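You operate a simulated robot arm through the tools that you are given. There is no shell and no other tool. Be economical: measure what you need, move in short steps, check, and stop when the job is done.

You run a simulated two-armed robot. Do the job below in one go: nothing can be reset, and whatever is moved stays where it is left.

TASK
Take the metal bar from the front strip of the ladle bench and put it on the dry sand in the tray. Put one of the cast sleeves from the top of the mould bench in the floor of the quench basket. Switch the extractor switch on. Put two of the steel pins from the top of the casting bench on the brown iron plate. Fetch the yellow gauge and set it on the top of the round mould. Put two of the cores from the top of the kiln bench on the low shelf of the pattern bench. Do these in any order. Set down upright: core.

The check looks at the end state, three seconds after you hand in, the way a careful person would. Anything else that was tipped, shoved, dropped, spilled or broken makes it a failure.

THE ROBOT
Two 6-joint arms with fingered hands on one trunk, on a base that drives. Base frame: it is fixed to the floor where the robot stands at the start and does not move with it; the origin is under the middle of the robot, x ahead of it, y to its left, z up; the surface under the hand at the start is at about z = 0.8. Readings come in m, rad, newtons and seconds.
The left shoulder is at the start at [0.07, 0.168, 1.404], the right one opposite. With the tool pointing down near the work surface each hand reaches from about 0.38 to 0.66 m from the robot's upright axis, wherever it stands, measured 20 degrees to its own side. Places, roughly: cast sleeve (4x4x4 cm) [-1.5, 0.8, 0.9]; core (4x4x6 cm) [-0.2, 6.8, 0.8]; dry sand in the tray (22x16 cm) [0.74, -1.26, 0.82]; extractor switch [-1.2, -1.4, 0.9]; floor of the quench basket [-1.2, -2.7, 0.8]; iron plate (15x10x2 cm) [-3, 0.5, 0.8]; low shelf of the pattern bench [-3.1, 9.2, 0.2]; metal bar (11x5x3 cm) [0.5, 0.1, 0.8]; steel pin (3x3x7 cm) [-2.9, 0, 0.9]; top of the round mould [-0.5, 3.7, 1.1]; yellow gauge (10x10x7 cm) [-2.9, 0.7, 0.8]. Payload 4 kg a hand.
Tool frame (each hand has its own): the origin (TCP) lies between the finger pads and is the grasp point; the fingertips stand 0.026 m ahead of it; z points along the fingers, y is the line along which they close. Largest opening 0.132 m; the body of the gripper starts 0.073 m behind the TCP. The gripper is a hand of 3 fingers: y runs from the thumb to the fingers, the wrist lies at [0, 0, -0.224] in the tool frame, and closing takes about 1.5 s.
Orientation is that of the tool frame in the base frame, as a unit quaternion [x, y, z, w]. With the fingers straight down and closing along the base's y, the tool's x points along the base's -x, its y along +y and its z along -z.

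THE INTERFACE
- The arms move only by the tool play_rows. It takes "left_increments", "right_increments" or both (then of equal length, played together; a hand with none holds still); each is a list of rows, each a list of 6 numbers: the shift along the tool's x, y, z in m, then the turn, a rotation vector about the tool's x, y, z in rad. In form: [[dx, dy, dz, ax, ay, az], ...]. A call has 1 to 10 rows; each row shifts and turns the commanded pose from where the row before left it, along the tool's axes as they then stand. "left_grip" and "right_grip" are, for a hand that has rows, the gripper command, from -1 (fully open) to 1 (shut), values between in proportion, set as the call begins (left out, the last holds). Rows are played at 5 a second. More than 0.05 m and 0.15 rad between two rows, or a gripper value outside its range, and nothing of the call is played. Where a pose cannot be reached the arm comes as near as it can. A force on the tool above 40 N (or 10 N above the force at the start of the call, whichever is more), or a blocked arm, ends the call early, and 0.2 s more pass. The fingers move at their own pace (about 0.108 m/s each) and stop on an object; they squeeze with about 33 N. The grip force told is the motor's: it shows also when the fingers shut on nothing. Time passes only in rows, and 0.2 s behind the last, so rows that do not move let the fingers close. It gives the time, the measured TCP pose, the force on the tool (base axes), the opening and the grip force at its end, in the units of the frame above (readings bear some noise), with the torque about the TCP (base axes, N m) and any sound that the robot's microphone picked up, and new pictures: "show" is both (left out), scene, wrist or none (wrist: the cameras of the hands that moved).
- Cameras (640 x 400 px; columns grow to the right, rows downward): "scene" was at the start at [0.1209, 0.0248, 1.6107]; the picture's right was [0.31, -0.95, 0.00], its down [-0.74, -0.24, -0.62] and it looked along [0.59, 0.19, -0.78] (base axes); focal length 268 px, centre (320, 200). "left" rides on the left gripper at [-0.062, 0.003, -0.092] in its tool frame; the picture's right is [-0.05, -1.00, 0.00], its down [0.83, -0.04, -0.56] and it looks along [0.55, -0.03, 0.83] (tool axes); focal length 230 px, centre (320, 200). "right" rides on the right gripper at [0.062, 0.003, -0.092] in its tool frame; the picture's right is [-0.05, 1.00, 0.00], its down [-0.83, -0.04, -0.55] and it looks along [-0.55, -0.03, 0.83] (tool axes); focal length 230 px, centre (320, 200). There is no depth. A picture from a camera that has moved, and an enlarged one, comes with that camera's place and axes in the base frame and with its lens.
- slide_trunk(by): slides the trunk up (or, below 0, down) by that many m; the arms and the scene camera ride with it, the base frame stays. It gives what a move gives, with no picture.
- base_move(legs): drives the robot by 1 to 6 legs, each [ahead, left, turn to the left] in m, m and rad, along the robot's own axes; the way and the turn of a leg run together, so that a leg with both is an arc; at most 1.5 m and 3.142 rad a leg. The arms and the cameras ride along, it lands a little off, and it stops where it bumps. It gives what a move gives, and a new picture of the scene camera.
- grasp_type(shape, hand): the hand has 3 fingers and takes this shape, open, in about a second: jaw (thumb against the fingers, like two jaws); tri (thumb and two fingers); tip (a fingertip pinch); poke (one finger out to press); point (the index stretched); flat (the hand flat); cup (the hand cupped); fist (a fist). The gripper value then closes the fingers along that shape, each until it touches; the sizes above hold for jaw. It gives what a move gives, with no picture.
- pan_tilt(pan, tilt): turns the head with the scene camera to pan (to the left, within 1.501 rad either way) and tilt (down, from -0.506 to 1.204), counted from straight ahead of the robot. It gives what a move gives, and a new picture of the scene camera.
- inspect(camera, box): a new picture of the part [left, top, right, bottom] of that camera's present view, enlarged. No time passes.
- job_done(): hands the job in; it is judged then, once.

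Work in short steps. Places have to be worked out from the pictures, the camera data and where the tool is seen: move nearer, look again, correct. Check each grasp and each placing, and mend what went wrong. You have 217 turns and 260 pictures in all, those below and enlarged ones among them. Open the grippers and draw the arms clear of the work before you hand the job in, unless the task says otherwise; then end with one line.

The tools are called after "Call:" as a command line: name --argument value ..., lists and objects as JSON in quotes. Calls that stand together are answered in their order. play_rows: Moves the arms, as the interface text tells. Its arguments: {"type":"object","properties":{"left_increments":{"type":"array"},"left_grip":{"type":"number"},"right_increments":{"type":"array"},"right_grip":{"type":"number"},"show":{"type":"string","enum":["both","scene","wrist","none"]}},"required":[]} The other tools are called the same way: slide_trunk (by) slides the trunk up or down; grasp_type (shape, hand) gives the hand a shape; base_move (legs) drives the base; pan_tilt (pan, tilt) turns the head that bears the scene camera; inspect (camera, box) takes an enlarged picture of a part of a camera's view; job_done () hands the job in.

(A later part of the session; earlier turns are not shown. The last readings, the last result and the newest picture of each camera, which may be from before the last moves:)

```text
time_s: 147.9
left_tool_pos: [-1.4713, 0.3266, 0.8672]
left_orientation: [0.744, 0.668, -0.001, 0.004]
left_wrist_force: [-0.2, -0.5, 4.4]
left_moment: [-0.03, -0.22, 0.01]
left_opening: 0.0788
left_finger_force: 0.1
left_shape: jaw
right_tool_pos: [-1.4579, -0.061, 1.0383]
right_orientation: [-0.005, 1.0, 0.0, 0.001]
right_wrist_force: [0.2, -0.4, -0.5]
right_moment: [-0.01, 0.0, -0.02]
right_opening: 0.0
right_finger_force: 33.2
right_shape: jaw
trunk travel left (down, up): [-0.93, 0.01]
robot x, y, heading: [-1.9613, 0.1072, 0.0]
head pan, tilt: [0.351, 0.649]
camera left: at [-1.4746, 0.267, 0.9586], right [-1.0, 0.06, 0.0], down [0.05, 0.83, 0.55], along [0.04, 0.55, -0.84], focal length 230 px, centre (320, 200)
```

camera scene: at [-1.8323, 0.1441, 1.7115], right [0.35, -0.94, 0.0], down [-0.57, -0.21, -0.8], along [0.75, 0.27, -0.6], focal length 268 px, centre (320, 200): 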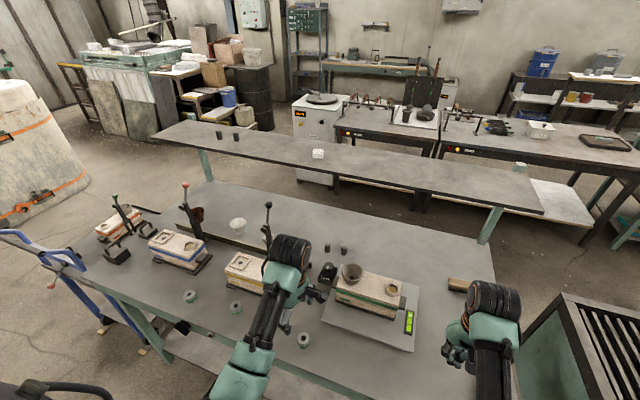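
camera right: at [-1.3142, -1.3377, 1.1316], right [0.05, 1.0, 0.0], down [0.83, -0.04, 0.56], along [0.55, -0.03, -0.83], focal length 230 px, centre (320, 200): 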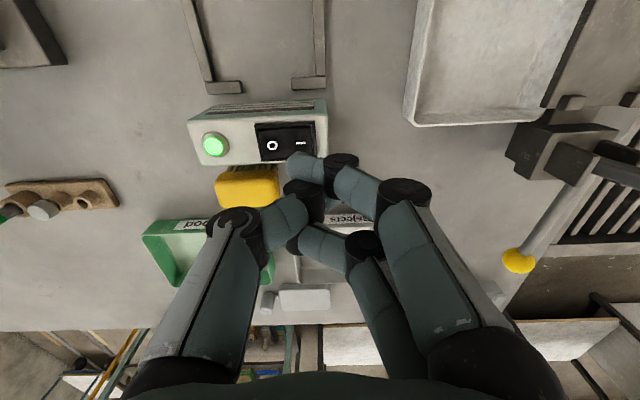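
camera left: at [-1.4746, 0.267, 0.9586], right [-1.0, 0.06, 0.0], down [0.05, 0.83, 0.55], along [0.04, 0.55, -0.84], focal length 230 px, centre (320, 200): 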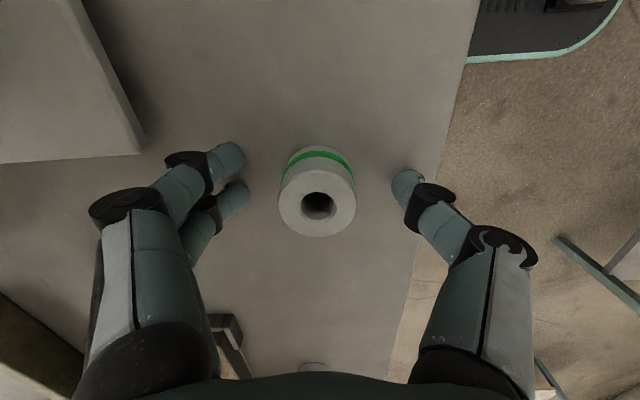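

The fingertips just touch the bench (z≈0.84). Rise 5 mm and close on the sleeve.

Call:
play_rows --left_increments '[[0, 0, -0.005, 0, 0, 0], [0, 0, 0, 0, 0, 0], [0, 0, 0, 0, 0, 0], [0, 0, 0, 0, 0, 0], [0, 0, 0, 0, 0, 0], [0, 0, 0, 0, 0, 0]]' --left_grip 1 --show "none"

Call:
play_rows --left_increments '[[0, 0, -0.02, 0, 0, 0], [0, 0, -0.02, 0, 0, 0], [0, 0, -0.02, 0, 0, 0], [0, 0, -0.02, 0, 0, 0], [0, 0, -0.02, 0, 0, 0], [0, 0, -0.02, 0, 0, 0], [0, 0, -0.02, 0, 0, 0], [0, 0, -0.02, 0, 0, 0], [0, 0, -0.02, 0, 0, 0], [0, 0, 0, 0, 0, 0]]' --show "wrist"

```text
time_s: 149.3
left_tool_pos: [-1.4709, 0.3278, 0.8715]
left_orientation: [0.745, 0.667, -0.001, 0.004]
left_wrist_force: [0.9, -0.7, -0.7]
left_moment: [-0.01, -0.03, 0.01]
left_opening: 0.0301
left_finger_force: 32.8
left_shape: jaw
right_tool_pos: [-1.4561, -0.0616, 1.0393]
right_orientation: [-0.005, 1.0, 0.0, 0.0]
right_wrist_force: [-0.1, -0.8, 0.4]
right_moment: [0.02, -0.01, -0.01]
right_opening: 0.0001
right_finger_force: 33.4
right_shape: jaw
trunk travel left (down, up): [-0.93, 0.01]
robot x, y, heading: [-1.96, 0.1128, -0.002]
head pan, tilt: [0.351, 0.649]
```

```text
time_s: 151.5
left_tool_pos: [-1.472, 0.3294, 1.0535]
left_orientation: [0.744, 0.668, -0.002, 0.003]
left_wrist_force: [-0.2, 0.2, -1.1]
left_moment: [0.01, -0.01, 0.01]
left_opening: 0.0295
left_finger_force: 32.6
left_shape: jaw
right_tool_pos: [-1.4572, -0.0615, 1.0386]
right_orientation: [-0.004, 1.0, 0.0, 0.0]
right_wrist_force: [0.6, -0.3, -0.6]
right_moment: [-0.01, -0.02, 0.03]
right_opening: 0.0002
right_finger_force: 33.4
right_shape: jaw
trunk travel left (down, up): [-0.93, 0.01]
robot x, y, heading: [-1.962, 0.1129, -0.003]
head pan, tilt: [0.351, 0.649]
camera left: at [-1.4749, 0.2683, 1.145], right [-1.0, 0.06, 0.0], down [0.05, 0.83, 0.55], along [0.03, 0.55, -0.84], focal length 230 px, centre (320, 200)
```

left: 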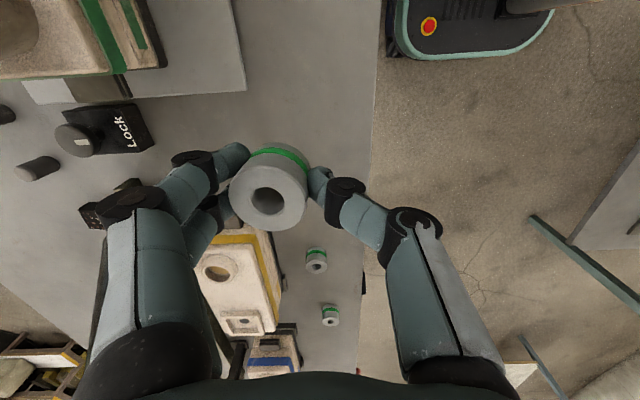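

Sleeve held. Back off and strafe south along the west aisle to the quench tank.

Call:
base_move --legs '[[-0.34, 0, 0], [0, -1.5, 0], [0, -1.48, 0]]'

Call:
pan_tilt --pan 0.2 --tilt 0.65

```text
time_s: 167.8
left_tool_pos: [-1.8707, -2.6696, 1.054]
left_orientation: [0.754, 0.657, -0.002, 0.004]
left_wrist_force: [0.9, -0.4, -1.0]
left_moment: [-0.02, 0.0, -0.02]
left_opening: 0.0297
left_finger_force: 33.0
left_shape: jaw
right_tool_pos: [-1.8664, -3.0597, 1.0389]
right_orientation: [0.01, 1.0, 0.0, 0.001]
right_wrist_force: [-0.6, -1.1, 0.1]
right_moment: [-0.01, -0.01, -0.01]
right_opening: 0.0
right_finger_force: 33.0
right_shape: jaw
trunk travel left (down, up): [-0.93, 0.01]
robot x, y, heading: [-2.3625, -2.8752, -0.03]
head pan, tilt: [0.351, 0.649]
camera scene: at [-2.2328, -2.846, 1.7112], right [0.32, -0.95, 0.0], down [-0.57, -0.19, -0.8], along [0.75, 0.25, -0.6], focal length 268 px, centre (320, 200)
```

scene: 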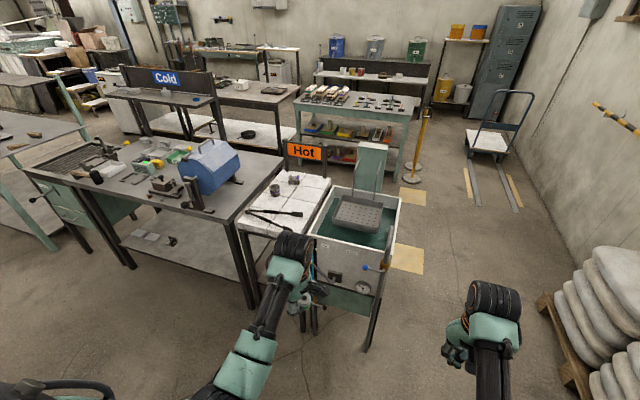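

```text
time_s: 168.5
left_tool_pos: [-1.8711, -2.6697, 1.0529]
left_orientation: [0.754, 0.657, -0.001, 0.004]
left_wrist_force: [0.3, 0.0, -0.5]
left_moment: [0.01, 0.0, -0.03]
left_opening: 0.0297
left_finger_force: 32.9
left_shape: jaw
right_tool_pos: [-1.866, -3.06, 1.0393]
right_orientation: [0.01, 1.0, 0.0, 0.0]
right_wrist_force: [0.6, -1.0, 1.5]
right_moment: [-0.01, 0.0, 0.0]
right_opening: 0.0
right_finger_force: 32.7
right_shape: jaw
trunk travel left (down, up): [-0.93, 0.01]
robot x, y, heading: [-2.3629, -2.8722, -0.027]
head pan, tilt: [0.201, 0.649]
camera scene: at [-2.2296, -2.8593, 1.7112], right [0.17, -0.98, 0.0], down [-0.6, -0.11, -0.8], along [0.78, 0.14, -0.6], focal length 268 px, centre (320, 200)
```

scene: 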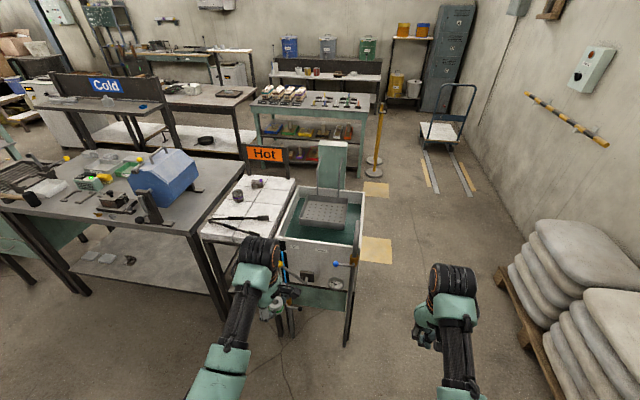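

Enlarge the basket.

Call:
inspect --camera "scene" --box '[260, 160, 380, 300]'

```text
2.86 times, centred on (320, 230) of scene
camera zoom: at [-2.2296, -2.8593, 1.7112], right [0.17, -0.98, 0.0], down [-0.6, -0.11, -0.8], along [0.78, 0.14, -0.6], focal length 765 px, centre (320, 114)
```

zoom: 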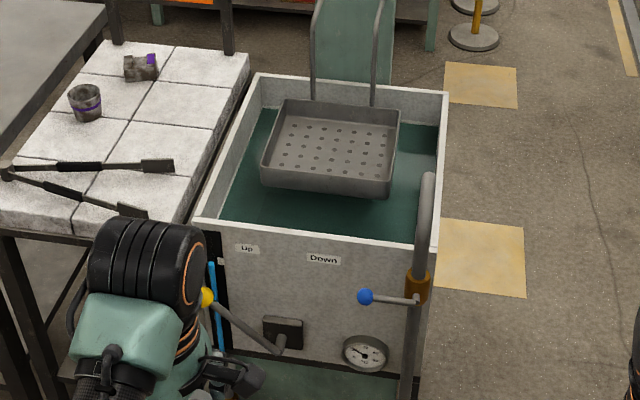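

Basket floor centre is about (−1.15, −2.69, 0.80); a valve pole stands at about (−1.45, −2.86), between my hands. Drive ahead 0.6 m with hands high.

Call:
base_move --legs '[[0.6, 0, 0]]'

Call:
slide_trunk --by -0.08

Call:
play_rows --left_increments '[[0.001, 0.02, 0, 0, 0, 0], [0.001, 0.02, 0, 0, 0, 0], [0.001, 0.02, 0, 0, 0, 0], [0, 0, 0, 0, 0, 0]]' --show "both"

```text
time_s: 171.8
left_tool_pos: [-1.278, -2.6794, 1.0528]
left_orientation: [0.751, 0.66, -0.001, 0.003]
left_wrist_force: [0.2, -0.1, 0.1]
left_moment: [0.0, 0.02, 0.01]
left_opening: 0.0296
left_finger_force: 33.3
left_shape: jaw
right_tool_pos: [-1.2693, -3.07, 1.0394]
right_orientation: [0.006, 1.0, 0.0, 0.001]
right_wrist_force: [-0.1, 0.7, -0.7]
right_moment: [0.02, -0.03, -0.01]
right_opening: 0.0002
right_finger_force: 33.3
right_shape: jaw
trunk travel left (down, up): [-0.93, 0.01]
robot x, y, heading: [-1.7671, -2.8903, -0.02]
head pan, tilt: [0.201, 0.649]
camera scene: at [-1.6354, -2.8718, 1.7114], right [0.18, -0.98, 0.0], down [-0.59, -0.11, -0.8], along [0.78, 0.14, -0.6], focal length 268 px, centre (320, 200)
```

scene: 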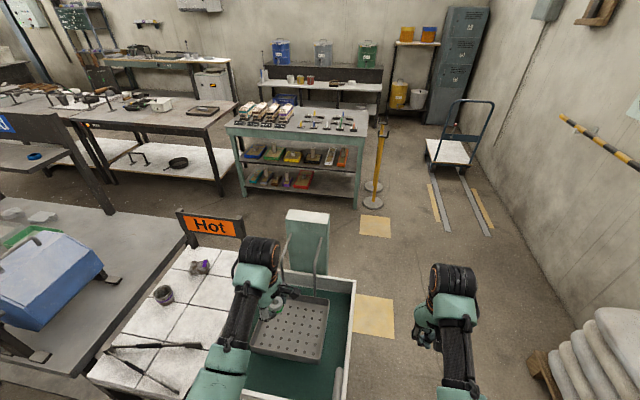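

```text
time_s: 173.0
left_tool_pos: [-1.2763, -2.6809, 0.9733]
left_orientation: [0.751, 0.66, -0.002, 0.003]
left_wrist_force: [-0.2, 0.0, -1.0]
left_moment: [-0.02, 0.05, 0.02]
left_opening: 0.0295
left_finger_force: 33.2
left_shape: jaw
right_tool_pos: [-1.2693, -3.0691, 0.9605]
right_orientation: [0.006, 1.0, 0.0, 0.0]
right_wrist_force: [-0.1, 0.8, 0.2]
right_moment: [0.0, -0.01, -0.01]
right_opening: 0.0
right_finger_force: 32.8
right_shape: jaw
trunk travel left (down, up): [-0.85, 0.09]
robot x, y, heading: [-1.7658, -2.8861, -0.023]
head pan, tilt: [0.201, 0.649]
```

```text
time_s: 174.0
left_tool_pos: [-1.2168, -2.6841, 0.9719]
left_orientation: [0.751, 0.66, -0.001, 0.003]
left_wrist_force: [0.8, 0.4, -0.2]
left_moment: [-0.07, -0.02, 0.0]
left_opening: 0.0295
left_finger_force: 32.9
left_shape: jaw
right_tool_pos: [-1.2692, -3.07, 0.9592]
right_orientation: [0.006, 1.0, 0.0, 0.0]
right_wrist_force: [-1.0, 0.2, 0.2]
right_moment: [-0.06, 0.03, 0.01]
right_opening: 0.0
right_finger_force: 32.7
right_shape: jaw
trunk travel left (down, up): [-0.85, 0.09]
robot x, y, heading: [-1.7649, -2.8878, -0.019]
head pan, tilt: [0.201, 0.649]
camera scene: at [-1.6337, -2.8718, 1.6312], right [0.18, -0.98, 0.0], down [-0.59, -0.11, -0.8], along [0.78, 0.14, -0.6], focal length 268 px, centre (320, 200)
camera left: at [-1.2208, -2.7449, 1.064], right [-1.0, 0.08, 0.0], down [0.06, 0.83, 0.55], along [0.05, 0.55, -0.84], focal length 230 px, centre (320, 200)
```

scene: 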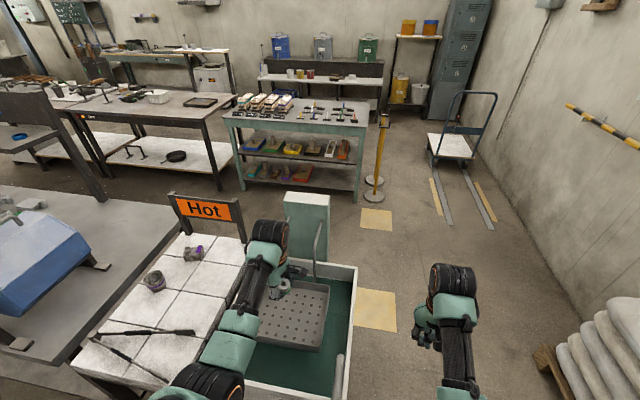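
left: 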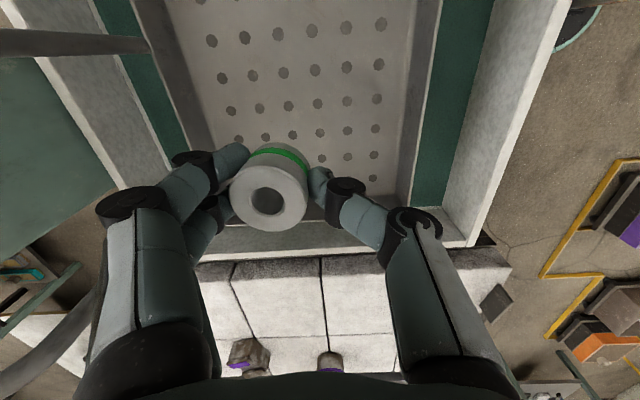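

Sleeve is over the basket floor (around (−1.19,−2.69)). Descend to z≈0.85.

Call:
play_rows --left_increments '[[-0.008, 0.004, 0.02, 0, 0, 0], [0, 0, 0.02, 0, 0, 0], [0, 0, 0.02, 0, 0, 0], [0, 0, 0.02, 0, 0, 0], [0, 0, 0.02, 0, 0, 0], [0, 0, 0.015, 0, 0, 0], [0, 0, 0, 0, 0, 0]]' --show "wrist"

```text
time_s: 175.6
left_tool_pos: [-1.2122, -2.6934, 0.8599]
left_orientation: [0.751, 0.66, -0.001, 0.004]
left_wrist_force: [-0.7, 0.3, 8.0]
left_moment: [-0.04, -0.37, -0.04]
left_opening: 0.0289
left_finger_force: 32.7
left_shape: jaw
right_tool_pos: [-1.2705, -3.0698, 0.9595]
right_orientation: [0.006, 1.0, 0.0, -0.001]
right_wrist_force: [0.1, -0.4, -0.2]
right_moment: [0.0, 0.01, 0.0]
right_opening: 0.0
right_finger_force: 33.2
right_shape: jaw
trunk travel left (down, up): [-0.85, 0.09]
robot x, y, heading: [-1.768, -2.8895, -0.018]
head pan, tilt: [0.201, 0.649]
camera left: at [-1.2163, -2.7541, 0.9518], right [-1.0, 0.08, -0.01], down [0.06, 0.83, 0.55], along [0.05, 0.55, -0.84], focal length 230 px, centre (320, 200)
```

left: 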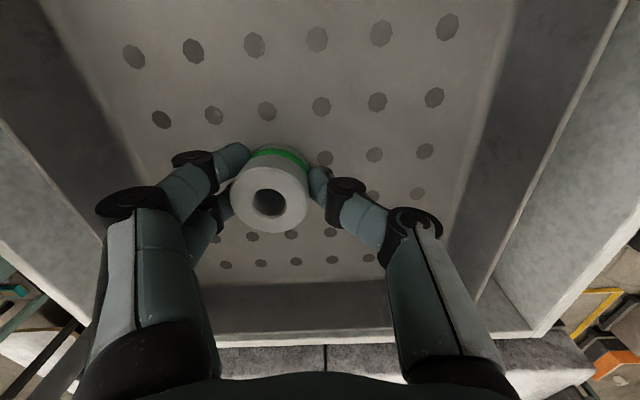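

Contact with the basket floor. Release and lift.

Call:
play_rows --left_increments '[[0, 0, -0.002, 0, 0, 0], [0, 0, 0, 0, 0, 0], [0, 0, 0, 0, 0, 0], [0, 0, 0, 0, 0, 0]]' --left_grip -0.3 --show "wrist"

Call:
play_rows --left_increments '[[0, 0, -0.02, 0, 0, 0], [0, 0, -0.02, 0, 0, 0], [0, 0, -0.02, 0, 0, 0], [0, 0, -0.02, 0, 0, 0], [0, 0, -0.02, 0, 0, 0], [0, 0, -0.02, 0, 0, 0], [0, -0.02, 0, 0, 0, 0], [0, -0.02, 0, 0, 0, 0], [0, -0.02, 0, 0, 0, 0], [0, 0, 0, 0, 0, 0]]' --show "wrist"

```text
time_s: 176.6
left_tool_pos: [-1.2125, -2.6927, 0.8594]
left_orientation: [0.751, 0.66, -0.002, 0.004]
left_wrist_force: [-0.1, -0.5, -0.4]
left_moment: [-0.01, 0.01, 0.0]
left_opening: 0.0853
left_finger_force: 0.1
left_shape: jaw
right_tool_pos: [-1.268, -3.0692, 0.9591]
right_orientation: [0.005, 1.0, -0.001, 0.0]
right_wrist_force: [0.3, 0.5, -0.1]
right_moment: [0.01, -0.03, 0.0]
right_opening: 0.0
right_finger_force: 32.8
right_shape: jaw
trunk travel left (down, up): [-0.85, 0.09]
robot x, y, heading: [-1.7678, -2.8849, -0.018]
head pan, tilt: [0.201, 0.649]
camera left: at [-1.2167, -2.754, 0.952], right [-1.0, 0.08, 0.0], down [0.06, 0.83, 0.55], along [0.04, 0.55, -0.84], focal length 230 px, centre (320, 200)
```

left: 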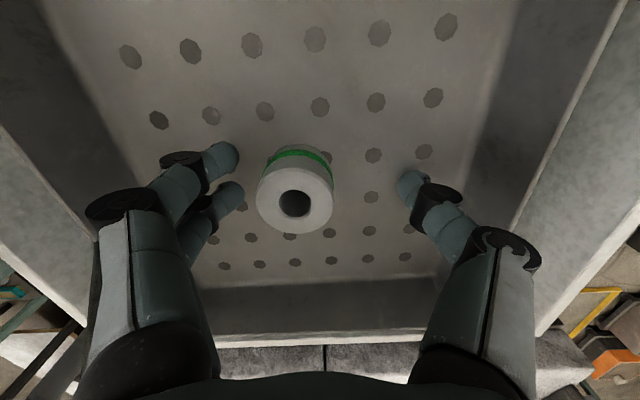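

```text
time_s: 178.8
left_tool_pos: [-1.2732, -2.686, 0.9802]
left_orientation: [0.752, 0.66, -0.002, 0.004]
left_wrist_force: [0.3, -0.2, 0.1]
left_moment: [0.01, -0.01, 0.01]
left_opening: 0.0854
left_finger_force: 0.0
left_shape: jaw
right_tool_pos: [-1.2681, -3.0704, 0.9595]
right_orientation: [0.007, 1.0, 0.0, -0.001]
right_wrist_force: [-0.9, -0.1, 0.1]
right_moment: [0.01, -0.03, -0.01]
right_opening: 0.0
right_finger_force: 33.2
right_shape: jaw
trunk travel left (down, up): [-0.85, 0.09]
robot x, y, heading: [-1.7681, -2.8861, -0.021]
head pan, tilt: [0.201, 0.649]
camera left: at [-1.2778, -2.7465, 1.0711], right [-1.0, 0.08, 0.0], down [0.06, 0.83, 0.55], along [0.04, 0.55, -0.84], focal length 230 px, centre (320, 200)
```

left: 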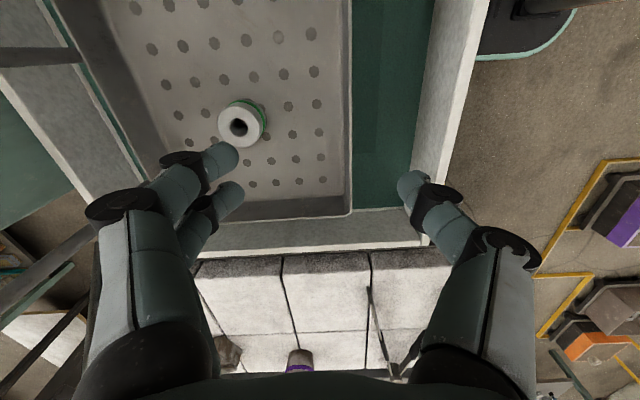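

Sleeve placed upright in the basket. Next the casting bench: back off, turn north, drive up the aisle and look west.

Call:
base_move --legs '[[-0.36, 0, 0], [0, 0, 1.59], [1.5, 0, 0], [0.8, 0, 0]]'

Call:
pan_tilt --pan 0.7 --tilt 0.55

```text
time_s: 196.0
left_tool_pos: [-2.2672, -0.0599, 0.9787]
left_orientation: [0.071, 0.997, 0.002, 0.003]
left_wrist_force: [-0.3, -0.3, -0.4]
left_moment: [0.01, 0.01, 0.05]
left_opening: 0.0855
left_finger_force: 0.0
left_shape: jaw
right_tool_pos: [-1.8841, -0.0622, 0.9583]
right_orientation: [-0.697, 0.717, 0.0, 0.0]
right_wrist_force: [-0.2, -0.4, 0.2]
right_moment: [0.02, 0.0, 0.0]
right_opening: 0.0001
right_finger_force: 33.3
right_shape: jaw
trunk travel left (down, up): [-0.85, 0.09]
robot x, y, heading: [-2.0702, -0.5571, 1.54]
head pan, tilt: [0.201, 0.649]
camera scene: at [-2.0868, -0.4212, 1.6313], right [0.99, 0.17, 0.0], down [0.1, -0.6, -0.8], along [-0.13, 0.79, -0.6], focal length 268 px, centre (320, 200)
```

scene: 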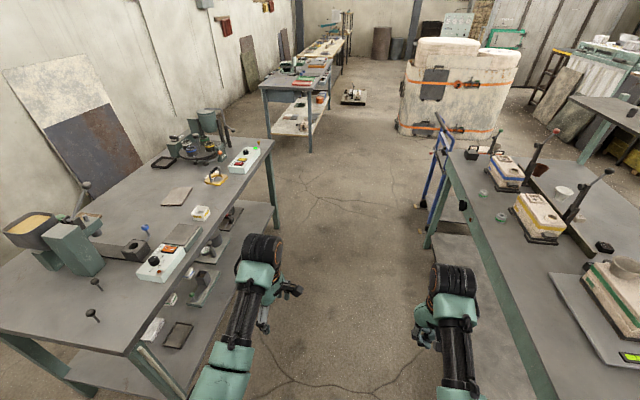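

```text
time_s: 196.9
left_tool_pos: [-2.268, -0.0607, 0.9783]
left_orientation: [0.072, 0.997, 0.002, 0.004]
left_wrist_force: [-0.7, 0.4, -0.4]
left_moment: [-0.01, 0.02, 0.01]
left_opening: 0.0856
left_finger_force: 0.0
left_shape: jaw
right_tool_pos: [-1.8837, -0.0603, 0.9576]
right_orientation: [-0.698, 0.716, 0.0, 0.0]
right_wrist_force: [0.1, -0.2, -0.6]
right_moment: [-0.02, 0.01, 0.03]
right_opening: 0.0002
right_finger_force: 33.2
right_shape: jaw
trunk travel left (down, up): [-0.85, 0.09]
robot x, y, heading: [-2.072, -0.5554, 1.537]
head pan, tilt: [0.7, 0.55]
camera scene: at [-2.1277, -0.4353, 1.64], right [0.79, 0.62, 0.0], down [0.32, -0.41, -0.85], along [-0.53, 0.67, -0.52], focal length 268 px, centre (320, 200)
```

scene: 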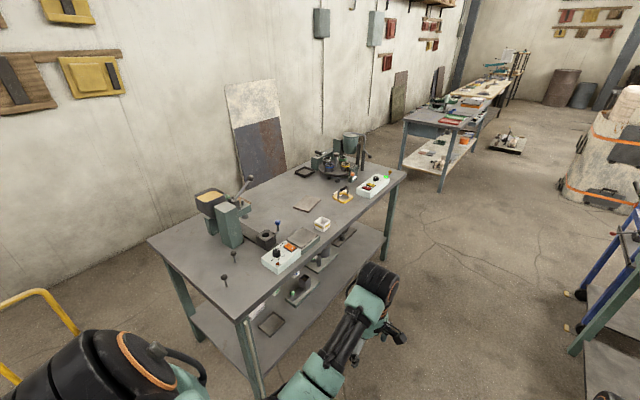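

The casting bench is visible. Enlarge it.

Call:
inspect --camera "scene" --box '[190, 130, 420, 300]'

```text
2.35 times, centred on (305, 215) of scene
camera zoom: at [-2.1277, -0.4353, 1.64], right [0.79, 0.62, 0.0], down [0.32, -0.41, -0.85], along [-0.53, 0.67, -0.52], focal length 630 px, centre (355, 165)
```

zoom: 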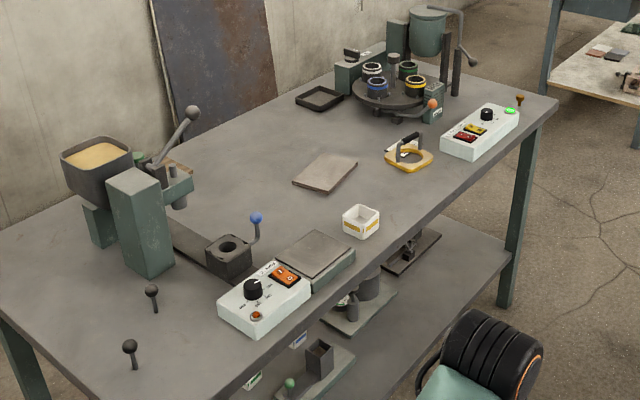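

Pins (ball-headed, standing) are at about (−2.94,0.0) and (−2.86,−0.10); plate (−3.0,0.56); gauge (−2.87,0.73). I raise the trunk, turn west and approach for the right hand to take the southern pin.

Call:
slide_trunk --by 0.085

Call:
base_move --legs '[[0, 0, 1.601], [0.2, -0.26, 0]]'

Call:
pan_tilt --pan 0 --tilt 0.75

```text
time_s: 198.1
left_tool_pos: [-2.268, -0.0589, 1.0639]
left_orientation: [0.072, 0.997, 0.001, 0.004]
left_wrist_force: [-0.9, 0.4, -0.1]
left_moment: [0.03, -0.03, -0.03]
left_opening: 0.0857
left_finger_force: 0.0
left_shape: jaw
right_tool_pos: [-1.884, -0.0602, 1.0438]
right_orientation: [-0.698, 0.716, 0.001, 0.0]
right_wrist_force: [0.1, -0.2, -0.5]
right_moment: [0.0, -0.01, 0.0]
right_opening: 0.0002
right_finger_force: 32.8
right_shape: jaw
trunk travel left (down, up): [-0.935, 0.005]
robot x, y, heading: [-2.0717, -0.556, 1.539]
head pan, tilt: [0.7, 0.55]
```

```text
time_s: 204.2
left_tool_pos: [-2.7624, -0.5172, 1.0629]
left_orientation: [-0.67, 0.742, 0.004, 0.001]
left_wrist_force: [-0.8, 0.2, 0.2]
left_moment: [-0.02, 0.0, -0.02]
left_opening: 0.0853
left_finger_force: 0.1
left_shape: jaw
right_tool_pos: [-2.7778, -0.1329, 1.0445]
right_orientation: [1.0, 0.007, -0.001, -0.001]
right_wrist_force: [-0.2, -0.1, -0.4]
right_moment: [0.01, -0.03, 0.0]
right_opening: 0.0
right_finger_force: 32.8
right_shape: jaw
trunk travel left (down, up): [-0.935, 0.005]
robot x, y, heading: [-2.2735, -0.3035, -3.134]
head pan, tilt: [0.7, 0.55]
camera scene: at [-2.3929, -0.3604, 1.7251], right [-0.65, 0.76, 0.0], down [0.4, 0.34, -0.85], along [-0.65, -0.55, -0.52], focal length 268 px, centre (320, 200)
```

scene: 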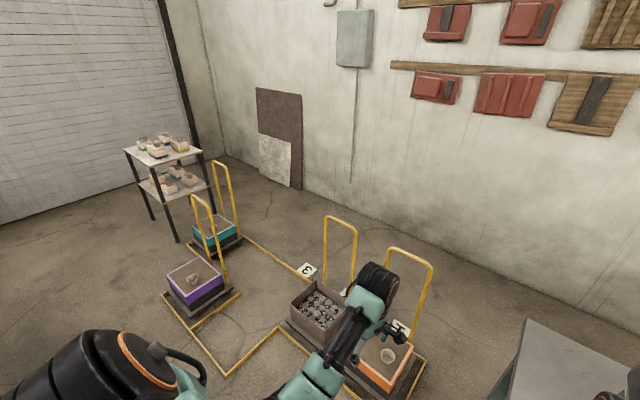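

```text
time_s: 205.2
left_tool_pos: [-2.7632, -0.5156, 1.0645]
left_orientation: [-0.669, 0.743, 0.004, 0.002]
left_wrist_force: [-0.1, 1.0, 0.4]
left_moment: [0.01, -0.02, 0.01]
left_opening: 0.0856
left_finger_force: 0.0
left_shape: jaw
right_tool_pos: [-2.779, -0.1319, 1.0431]
right_orientation: [1.0, 0.007, 0.0, 0.0]
right_wrist_force: [-0.5, -0.5, 0.1]
right_moment: [-0.01, -0.02, 0.0]
right_opening: 0.0003
right_finger_force: 33.3
right_shape: jaw
trunk travel left (down, up): [-0.935, 0.005]
robot x, y, heading: [-2.2731, -0.2992, -3.138]
head pan, tilt: [0.0, 0.75]
camera scene: at [-2.4093, -0.3007, 1.7077], right [-0.01, 1.0, 0.0], down [0.68, 0.01, -0.73], along [-0.73, -0.01, -0.68], focal length 268 px, centre (320, 200)
```

scene: 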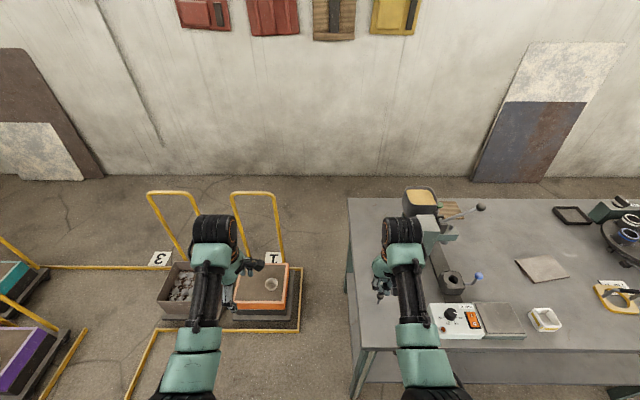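

Open the right hand partly and look through its camera.

Call:
play_rows --right_increments '[[0, 0, 0, 0, 0, 0], [0, 0, 0, 0, 0, 0], [0, 0, 0, 0, 0, 0], [0, 0, 0, 0, 0, 0]]' --right_grip -0.15 --show "wrist"

```text
time_s: 206.2
left_tool_pos: [-2.7638, -0.5139, 1.0648]
left_orientation: [-0.67, 0.743, 0.003, 0.001]
left_wrist_force: [0.2, -0.7, -0.3]
left_moment: [-0.02, -0.02, 0.01]
left_opening: 0.0857
left_finger_force: 0.1
left_shape: jaw
right_tool_pos: [-2.779, -0.1312, 1.0433]
right_orientation: [1.0, 0.007, 0.0, 0.0]
right_wrist_force: [-0.6, -0.2, -0.4]
right_moment: [0.01, 0.01, -0.01]
right_opening: 0.0756
right_finger_force: 0.1
right_shape: jaw
trunk travel left (down, up): [-0.935, 0.005]
robot x, y, heading: [-2.2757, -0.2991, -3.136]
head pan, tilt: [0.0, 0.75]
camera right: at [-2.7175, -0.1326, 1.1362], right [-0.04, -1.0, 0.0], down [-0.83, 0.03, 0.55], along [-0.55, 0.02, -0.83], focal length 230 px, centre (320, 200)
```

right: 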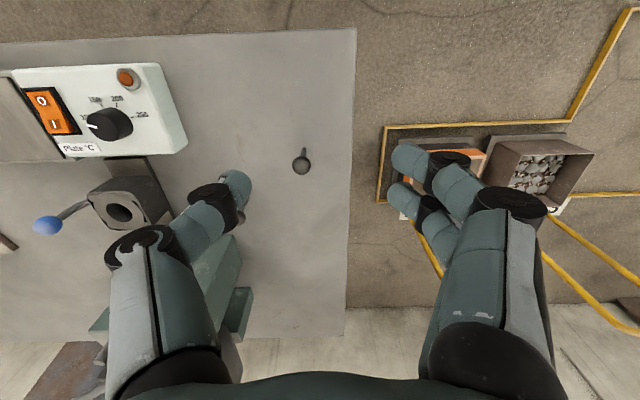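

Pin at about (−2.846, −0.102), head centre z≈0.855. Drive 8 cm nearer and align.

Call:
base_move --legs '[[0.075, 0, 0]]'

Call:
play_rows --right_increments '[[0.003, -0.015, 0.01, 0, 0, 0], [0.003, -0.015, 0.02, 0, 0, 0], [0, 0, 0.02, 0, 0, 0], [0, 0, 0.02, 0, 0, 0], [0, 0, 0, 0, 0, 0]]' --show "wrist"

```text
time_s: 207.3
left_tool_pos: [-2.8318, -0.5168, 1.0677]
left_orientation: [-0.67, 0.743, 0.005, -0.001]
left_wrist_force: [0.3, -0.1, 1.1]
left_moment: [0.01, 0.06, 0.03]
left_opening: 0.0855
left_finger_force: 0.0
left_shape: jaw
right_tool_pos: [-2.8478, -0.1314, 1.0475]
right_orientation: [1.0, 0.007, -0.002, -0.001]
right_wrist_force: [0.0, -0.3, 1.0]
right_moment: [-0.01, 0.04, 0.01]
right_opening: 0.0754
right_finger_force: 0.1
right_shape: jaw
trunk travel left (down, up): [-0.935, 0.005]
robot x, y, heading: [-2.3479, -0.3008, -3.13]
head pan, tilt: [0.0, 0.75]
camera scene: at [-2.4738, -0.3006, 1.7086], right [-0.01, 1.0, 0.0], down [0.68, 0.01, -0.74], along [-0.74, -0.01, -0.68], focal length 268 px, centre (320, 200)
```

scene: 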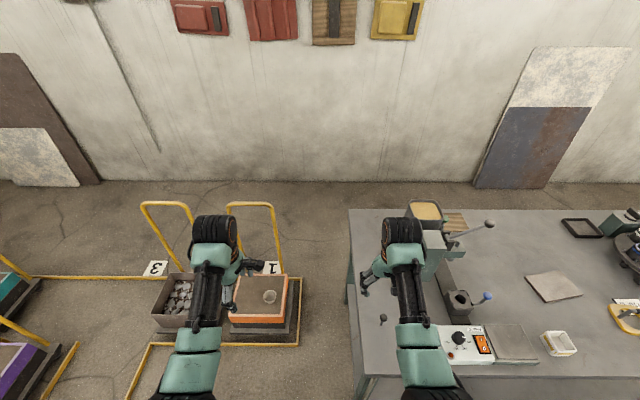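

```text
time_s: 208.5
left_tool_pos: [-2.8371, -0.5151, 1.0646]
left_orientation: [-0.67, 0.743, 0.004, 0.002]
left_wrist_force: [0.2, -0.6, 0.0]
left_moment: [0.01, 0.01, 0.02]
left_opening: 0.0856
left_finger_force: 0.1
left_shape: jaw
right_tool_pos: [-2.8484, -0.1034, 0.9755]
right_orientation: [1.0, 0.007, 0.0, -0.001]
right_wrist_force: [0.5, 0.2, 0.3]
right_moment: [-0.01, 0.02, -0.01]
right_opening: 0.0755
right_finger_force: 0.1
right_shape: jaw
trunk travel left (down, up): [-0.935, 0.005]
robot x, y, heading: [-2.3534, -0.2999, -3.136]
head pan, tilt: [0.0, 0.75]
camera right: at [-2.7854, -0.1041, 1.0676], right [-0.04, -1.0, 0.0], down [-0.83, 0.03, 0.56], along [-0.56, 0.02, -0.83], focal length 230 px, centre (320, 200)
```

right: 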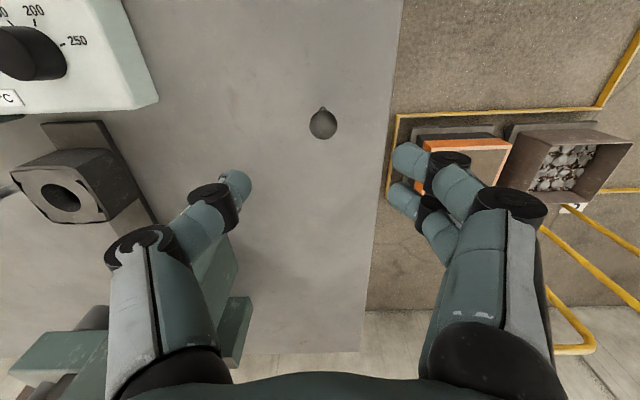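

Well aligned (head ≈ (−2.843,−0.105,0.86)). Descend to z≈0.858 and close.

Call:
play_rows --right_increments '[[0.005, 0.001, 0.02, 0, 0, 0], [0, 0, 0.02, 0, 0, 0], [0, 0, 0.02, 0, 0, 0], [0, 0, 0.02, 0, 0, 0], [0, 0, 0.02, 0, 0, 0], [0, 0, 0.016, 0, 0, 0], [0, 0, 0, 0, 0, 0]]' --show "wrist"

Call:
play_rows --right_increments '[[0, 0, 0, 0, 0, 0], [0, 0, 0, 0, 0, 0], [0, 0, 0, 0, 0, 0], [0, 0, 0, 0, 0, 0], [0, 0, 0, 0, 0, 0]]' --right_grip 1 --show "wrist"

```text
time_s: 210.1
left_tool_pos: [-2.8393, -0.5157, 1.0638]
left_orientation: [-0.67, 0.743, 0.003, 0.002]
left_wrist_force: [0.4, 0.2, -1.3]
left_moment: [0.02, 0.0, -0.01]
left_opening: 0.0855
left_finger_force: 0.1
left_shape: jaw
right_tool_pos: [-2.8419, -0.1022, 0.8589]
right_orientation: [1.0, 0.006, 0.0, 0.0]
right_wrist_force: [0.0, -0.3, 0.5]
right_moment: [-0.01, -0.04, -0.03]
right_opening: 0.0754
right_finger_force: 0.1
right_shape: jaw
trunk travel left (down, up): [-0.935, 0.005]
robot x, y, heading: [-2.3495, -0.3033, -3.137]
head pan, tilt: [0.0, 0.75]
camera right: at [-2.7813, -0.1039, 0.9504], right [-0.04, -1.0, 0.0], down [-0.83, 0.03, 0.55], along [-0.55, 0.02, -0.83], focal length 230 px, centre (320, 200)
```

right: 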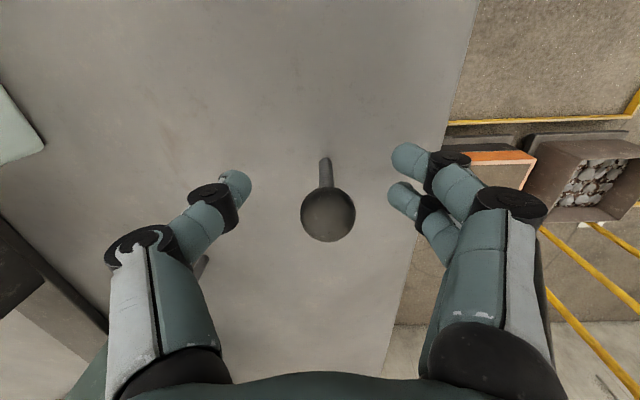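

```text
time_s: 211.3
left_tool_pos: [-2.8388, -0.5155, 1.065]
left_orientation: [-0.67, 0.743, 0.003, 0.002]
left_wrist_force: [-0.1, -0.2, 0.3]
left_moment: [0.02, 0.02, -0.03]
left_opening: 0.0854
left_finger_force: 0.0
left_shape: jaw
right_tool_pos: [-2.8422, -0.1031, 0.8567]
right_orientation: [1.0, 0.008, 0.0, 0.0]
right_wrist_force: [0.2, -0.4, -0.7]
right_moment: [-0.01, 0.02, -0.02]
right_opening: 0.0
right_finger_force: 33.0
right_shape: jaw
trunk travel left (down, up): [-0.935, 0.005]
robot x, y, heading: [-2.3498, -0.3023, -3.132]
head pan, tilt: [0.0, 0.75]
camera right: at [-2.7812, -0.104, 0.9505], right [-0.04, -1.0, 0.0], down [-0.83, 0.03, 0.55], along [-0.55, 0.02, -0.83], focal length 230 px, centre (320, 200)
```

right: 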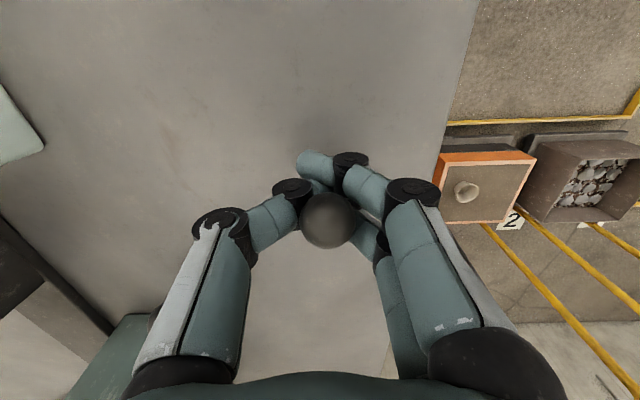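

The fingers closed around the stem under the head. Lift a little to see whether the pin comes along firmly.

Call:
play_rows --right_increments '[[0, 0, -0.01, 0, 0, 0], [0, 0, -0.01, 0, 0, 0], [0, 0, -0.015, 0, 0, 0], [0, 0, -0.015, 0, 0, 0], [0, 0, 0, 0, 0, 0]]' --show "both"

```text
time_s: 212.5
left_tool_pos: [-2.8391, -0.5149, 1.0629]
left_orientation: [-0.67, 0.743, 0.003, 0.002]
left_wrist_force: [0.0, -0.8, 0.3]
left_moment: [0.0, 0.0, 0.01]
left_opening: 0.0855
left_finger_force: 0.1
left_shape: jaw
right_tool_pos: [-2.8431, -0.1031, 0.9078]
right_orientation: [1.0, 0.007, 0.001, 0.0]
right_wrist_force: [-0.5, 0.1, -1.1]
right_moment: [0.01, 0.0, -0.01]
right_opening: 0.0
right_finger_force: 33.4
right_shape: jaw
trunk travel left (down, up): [-0.935, 0.005]
robot x, y, heading: [-2.3524, -0.3019, -3.133]
head pan, tilt: [0.0, 0.75]
camera scene: at [-2.4849, -0.3007, 1.7076], right [-0.01, 1.0, 0.0], down [0.68, 0.01, -0.73], along [-0.73, -0.01, -0.68], focal length 268 px, centre (320, 200)
camera right: at [-2.782, -0.1041, 1.0], right [-0.04, -1.0, 0.0], down [-0.83, 0.03, 0.55], along [-0.55, 0.02, -0.83], focal length 230 px, centre (320, 200)
```

scene: 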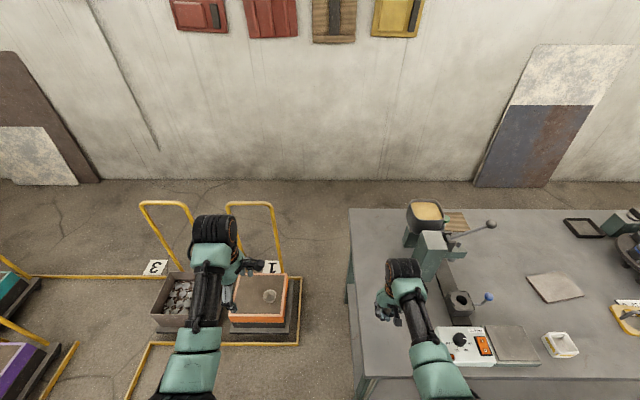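
right: 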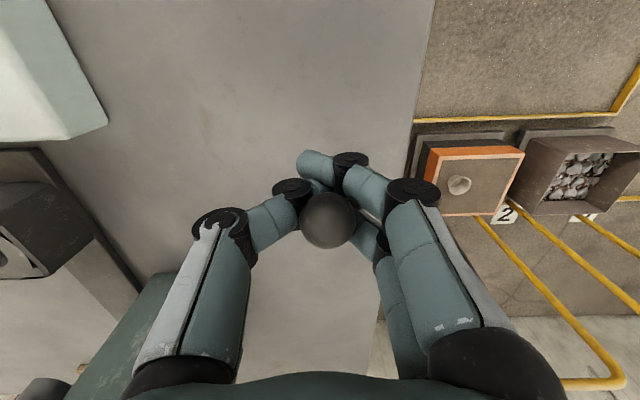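

The pin is firmly held. Raise the right hand and meanwhile turn the left hand back so it closes along y.

Call:
play_rows --left_increments '[[0, 0, 0, 0, 0, -0.148], [0, 0, 0, 0, 0, -0.148], [0, 0, 0, 0, 0, -0.148], [0, 0, 0, 0, 0, -0.148], [0, 0, 0, 0, 0, -0.148], [0, 0, 0, 0, 0, -0.148], [0, 0, 0, 0, 0, -0.148], [0, 0, 0, 0, 0, -0.148], [0, 0, 0, 0, 0, -0.148], [0, 0, 0, 0, 0, -0.148]]' --right_increments '[[0, 0, -0.015, 0, 0, 0], [0, 0, -0.015, 0, 0, 0], [0, 0, -0.015, 0, 0, 0], [0, 0, -0.015, 0, 0, 0], [0, 0, -0.015, 0, 0, 0], [0, 0, -0.015, 0, 0, 0], [0, 0, -0.015, 0, 0, 0], [0, 0, -0.015, 0, 0, 0], [0, 0, -0.01, 0, 0, 0], [0, 0, 0, 0, 0, 0]]' --show "none"

Call:
base_move --legs '[[0, -0.45, 0]]'

Call:
inspect --camera "left" --box '[0, 0, 640, 400]'

```text
time_s: 214.7
left_tool_pos: [-2.8388, -0.5155, 1.0631]
left_orientation: [0.996, -0.095, -0.002, -0.004]
left_wrist_force: [0.8, 0.3, -0.4]
left_moment: [-0.02, -0.02, -0.03]
left_opening: 0.0857
left_finger_force: 0.1
left_shape: jaw
right_tool_pos: [-2.8418, -0.1038, 1.0395]
right_orientation: [1.0, 0.008, 0.0, 0.0]
right_wrist_force: [-0.1, 0.1, -0.8]
right_moment: [0.0, 0.0, -0.02]
right_opening: 0.0
right_finger_force: 33.1
right_shape: jaw
trunk travel left (down, up): [-0.935, 0.005]
robot x, y, heading: [-2.3531, -0.2993, -3.132]
head pan, tilt: [0.0, 0.75]
```

```text
time_s: 217.4
left_tool_pos: [-2.8421, -0.0635, 1.0631]
left_orientation: [0.995, -0.098, -0.001, -0.004]
left_wrist_force: [-0.4, -0.2, -1.2]
left_moment: [0.02, 0.0, 0.02]
left_opening: 0.0855
left_finger_force: 0.1
left_shape: jaw
right_tool_pos: [-2.8438, 0.3501, 1.0394]
right_orientation: [1.0, 0.006, 0.001, -0.001]
right_wrist_force: [0.1, 0.1, -1.0]
right_moment: [-0.01, 0.01, -0.03]
right_opening: 0.0
right_finger_force: 33.2
right_shape: jaw
trunk travel left (down, up): [-0.935, 0.005]
robot x, y, heading: [-2.3505, 0.1528, -3.133]
head pan, tilt: [0.0, 0.75]
camera scene: at [-2.4876, 0.1507, 1.7076], right [-0.01, 1.0, 0.0], down [0.68, 0.0, -0.73], along [-0.73, 0.0, -0.68], focal length 268 px, centre (320, 200)
```

scene: 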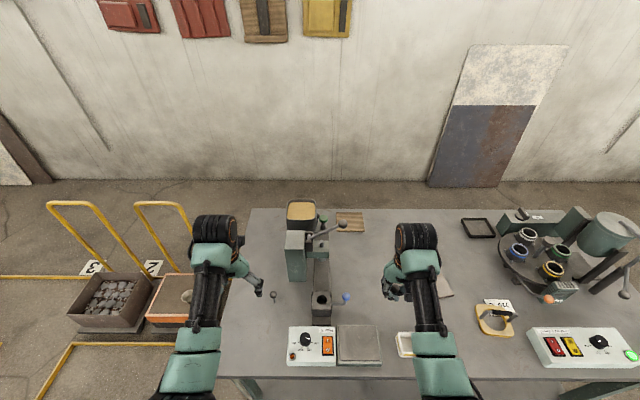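

```text
1.00 times, centred on (320, 200) of left (not enlarged: the box is as wide or as high as the picture)
camera zoom: at [-2.9024, -0.0542, 1.1552], right [0.14, 0.99, 0.01], down [0.82, -0.12, 0.55], along [0.55, -0.07, -0.83], focal length 230 px, centre (320, 200)
```

zoom: 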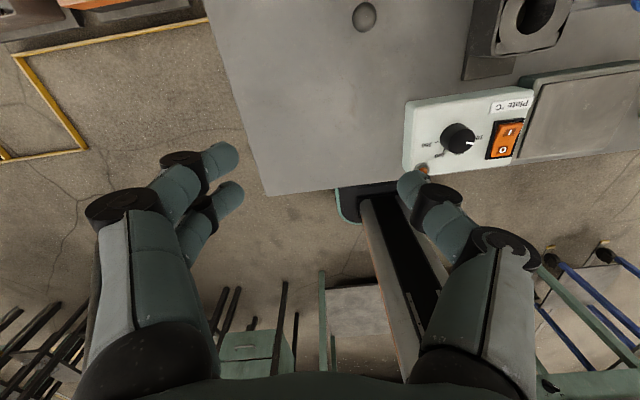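

Pin 1 is at about (−2.925,−0.005). Move base a bit so the left hand sits at a comfortable angle, then align over it.

Call:
base_move --legs '[[0.05, -0.06, 0]]'

Call:
play_rows --left_increments '[[-0.015, 0.003, 0.02, 0, 0, 0], [-0.015, 0.003, 0.02, 0, 0, 0], [0, 0, 0.02, 0, 0, 0], [0, 0, 0.02, 0, 0, 0], [0, 0, 0, 0, 0, 0]]' --left_grip -0.15 --show "wrist"

```text
time_s: 218.5
left_tool_pos: [-2.8884, -0.0075, 1.0642]
left_orientation: [0.995, -0.096, -0.003, -0.007]
left_wrist_force: [-0.1, -0.7, 0.9]
left_moment: [0.06, 0.04, -0.04]
left_opening: 0.0852
left_finger_force: 0.0
left_shape: jaw
right_tool_pos: [-2.8913, 0.4065, 1.0411]
right_orientation: [1.0, 0.007, -0.001, -0.001]
right_wrist_force: [0.9, -0.1, -0.1]
right_moment: [0.03, 0.01, -0.03]
right_opening: 0.0
right_finger_force: 33.1
right_shape: jaw
trunk travel left (down, up): [-0.935, 0.005]
robot x, y, heading: [-2.4052, 0.2122, -3.132]
head pan, tilt: [0.0, 0.75]
camera scene: at [-2.5312, 0.2055, 1.7082], right [-0.01, 1.0, 0.0], down [0.68, 0.01, -0.73], along [-0.73, 0.0, -0.68], focal length 268 px, centre (320, 200)
```

scene: 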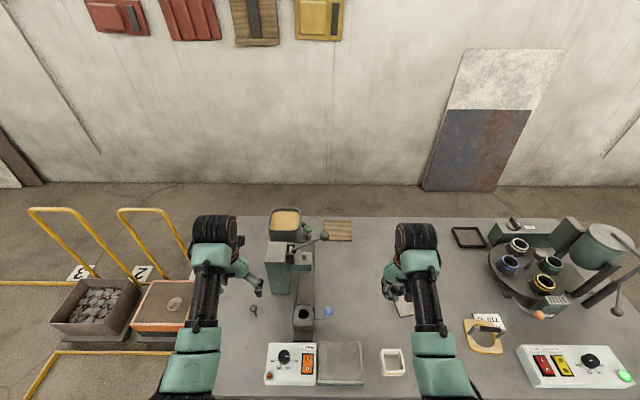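

```text
time_s: 219.7
left_tool_pos: [-2.9237, -0.0012, 0.9838]
left_orientation: [0.995, -0.097, -0.001, -0.003]
left_wrist_force: [0.3, -0.3, -0.7]
left_moment: [0.03, -0.02, -0.03]
left_opening: 0.0765
left_finger_force: 0.0
left_shape: jaw
right_tool_pos: [-2.8934, 0.4094, 1.0373]
right_orientation: [1.0, 0.006, 0.001, -0.001]
right_wrist_force: [0.0, -0.2, -0.1]
right_moment: [0.03, -0.05, 0.01]
right_opening: 0.0002
right_finger_force: 32.7
right_shape: jaw
trunk travel left (down, up): [-0.935, 0.005]
robot x, y, heading: [-2.4042, 0.2136, -3.136]
head pan, tilt: [0.0, 0.75]
camera left: at [-2.9825, 0.0061, 1.0743], right [0.14, 0.99, 0.01], down [0.82, -0.12, 0.55], along [0.55, -0.07, -0.83], focal length 230 px, centre (320, 200)
```

left: 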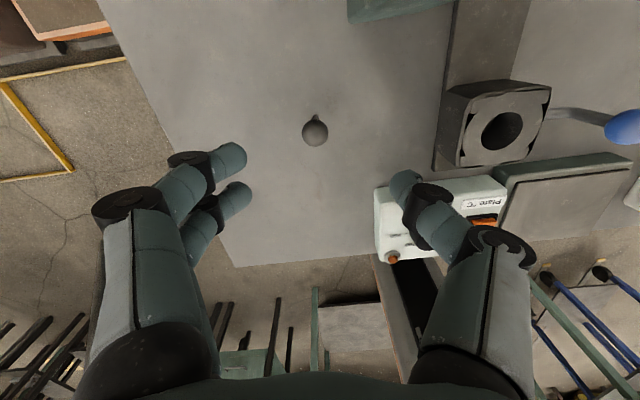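

Fine alignment and descend to z≈0.857, then close.

Call:
play_rows --left_increments '[[0.007, 0.004, 0.02, 0, 0, 0], [0, 0, 0.02, 0, 0, 0], [0, 0, 0.02, 0, 0, 0], [0, 0, 0.02, 0, 0, 0], [0, 0, 0.02, 0, 0, 0], [0, 0, 0.02, 0, 0, 0], [0, 0, 0.007, 0, 0, 0], [0, 0, 0, 0, 0, 0]]' --show "wrist"

Call:
play_rows --left_increments '[[0, 0, 0, 0, 0, 0], [0, 0, 0, 0, 0, 0], [0, 0, 0, 0, 0, 0], [0, 0, 0, 0, 0, 0], [0, 0, 0, 0, 0, 0]]' --left_grip 1 --show "none"

Call:
play_rows --left_increments '[[0, 0, -0.01, 0, 0, 0], [0, 0, -0.015, 0, 0, 0], [0, 0, -0.015, 0, 0, 0], [0, 0, -0.015, 0, 0, 0], [0, 0, 0, 0, 0, 0]]' --show "wrist"

```text
time_s: 221.5
left_tool_pos: [-2.9162, -0.0047, 0.8555]
left_orientation: [0.995, -0.097, -0.001, -0.004]
left_wrist_force: [-0.1, -0.3, 0.3]
left_moment: [0.0, -0.02, 0.04]
left_opening: 0.0765
left_finger_force: 0.1
left_shape: jaw
right_tool_pos: [-2.8962, 0.409, 1.0385]
right_orientation: [1.0, 0.007, 0.001, 0.001]
right_wrist_force: [-0.2, 1.1, -0.6]
right_moment: [0.0, -0.01, -0.03]
right_opening: 0.0001
right_finger_force: 32.8
right_shape: jaw
trunk travel left (down, up): [-0.935, 0.005]
robot x, y, heading: [-2.4022, 0.2136, -3.131]
head pan, tilt: [0.0, 0.75]
camera left: at [-2.9765, 0.0027, 0.948], right [0.14, 0.99, 0.01], down [0.82, -0.12, 0.55], along [0.55, -0.07, -0.83], focal length 230 px, centre (320, 200)
```

left: 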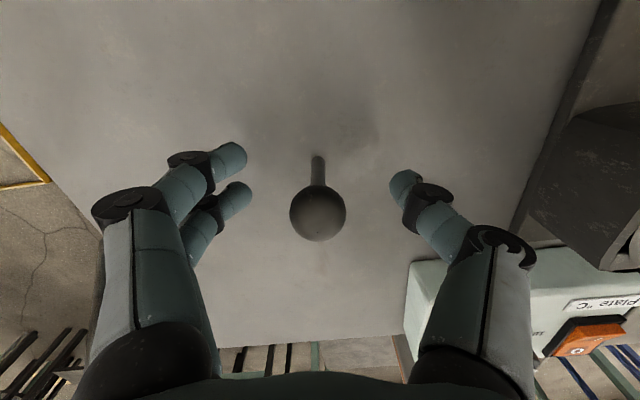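

```text
time_s: 222.7
left_tool_pos: [-2.9157, -0.0043, 0.8571]
left_orientation: [0.995, -0.097, 0.0, -0.004]
left_wrist_force: [-0.3, -0.6, -0.6]
left_moment: [-0.02, 0.02, -0.03]
left_opening: 0.0002
left_finger_force: 33.0
left_shape: jaw
right_tool_pos: [-2.8949, 0.4098, 1.0386]
right_orientation: [1.0, 0.007, 0.001, 0.001]
right_wrist_force: [-0.2, -0.2, 0.3]
right_moment: [-0.04, -0.03, 0.01]
right_opening: 0.0
right_finger_force: 33.0
right_shape: jaw
trunk travel left (down, up): [-0.935, 0.005]
robot x, y, heading: [-2.4069, 0.2158, -3.13]
head pan, tilt: [0.0, 0.75]
```

```text
time_s: 223.9
left_tool_pos: [-2.9151, -0.0069, 0.9109]
left_orientation: [0.995, -0.097, 0.0, -0.003]
left_wrist_force: [-0.4, -0.3, -0.5]
left_moment: [0.0, 0.02, -0.02]
left_opening: 0.0
left_finger_force: 33.2
left_shape: jaw
right_tool_pos: [-2.8951, 0.4098, 1.0368]
right_orientation: [1.0, 0.007, 0.001, 0.0]
right_wrist_force: [-0.6, -0.3, -1.2]
right_moment: [0.02, -0.01, 0.0]
right_opening: 0.0002
right_finger_force: 33.1
right_shape: jaw
trunk travel left (down, up): [-0.935, 0.005]
robot x, y, heading: [-2.4042, 0.2128, -3.134]
head pan, tilt: [0.0, 0.75]
camera left: at [-2.9755, 0.0024, 1.0031], right [0.14, 0.99, 0.01], down [0.82, -0.12, 0.55], along [0.55, -0.07, -0.83], focal length 230 px, centre (320, 200)
```

left: 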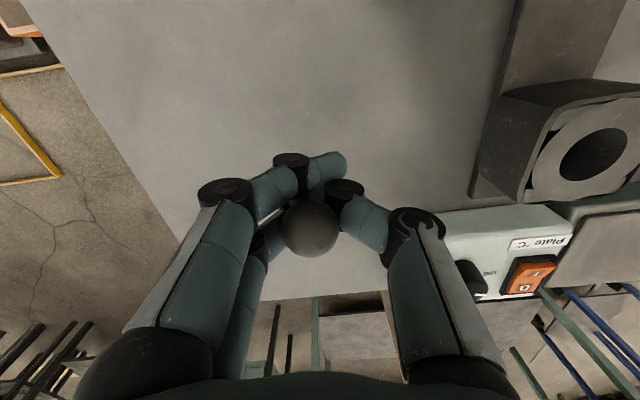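

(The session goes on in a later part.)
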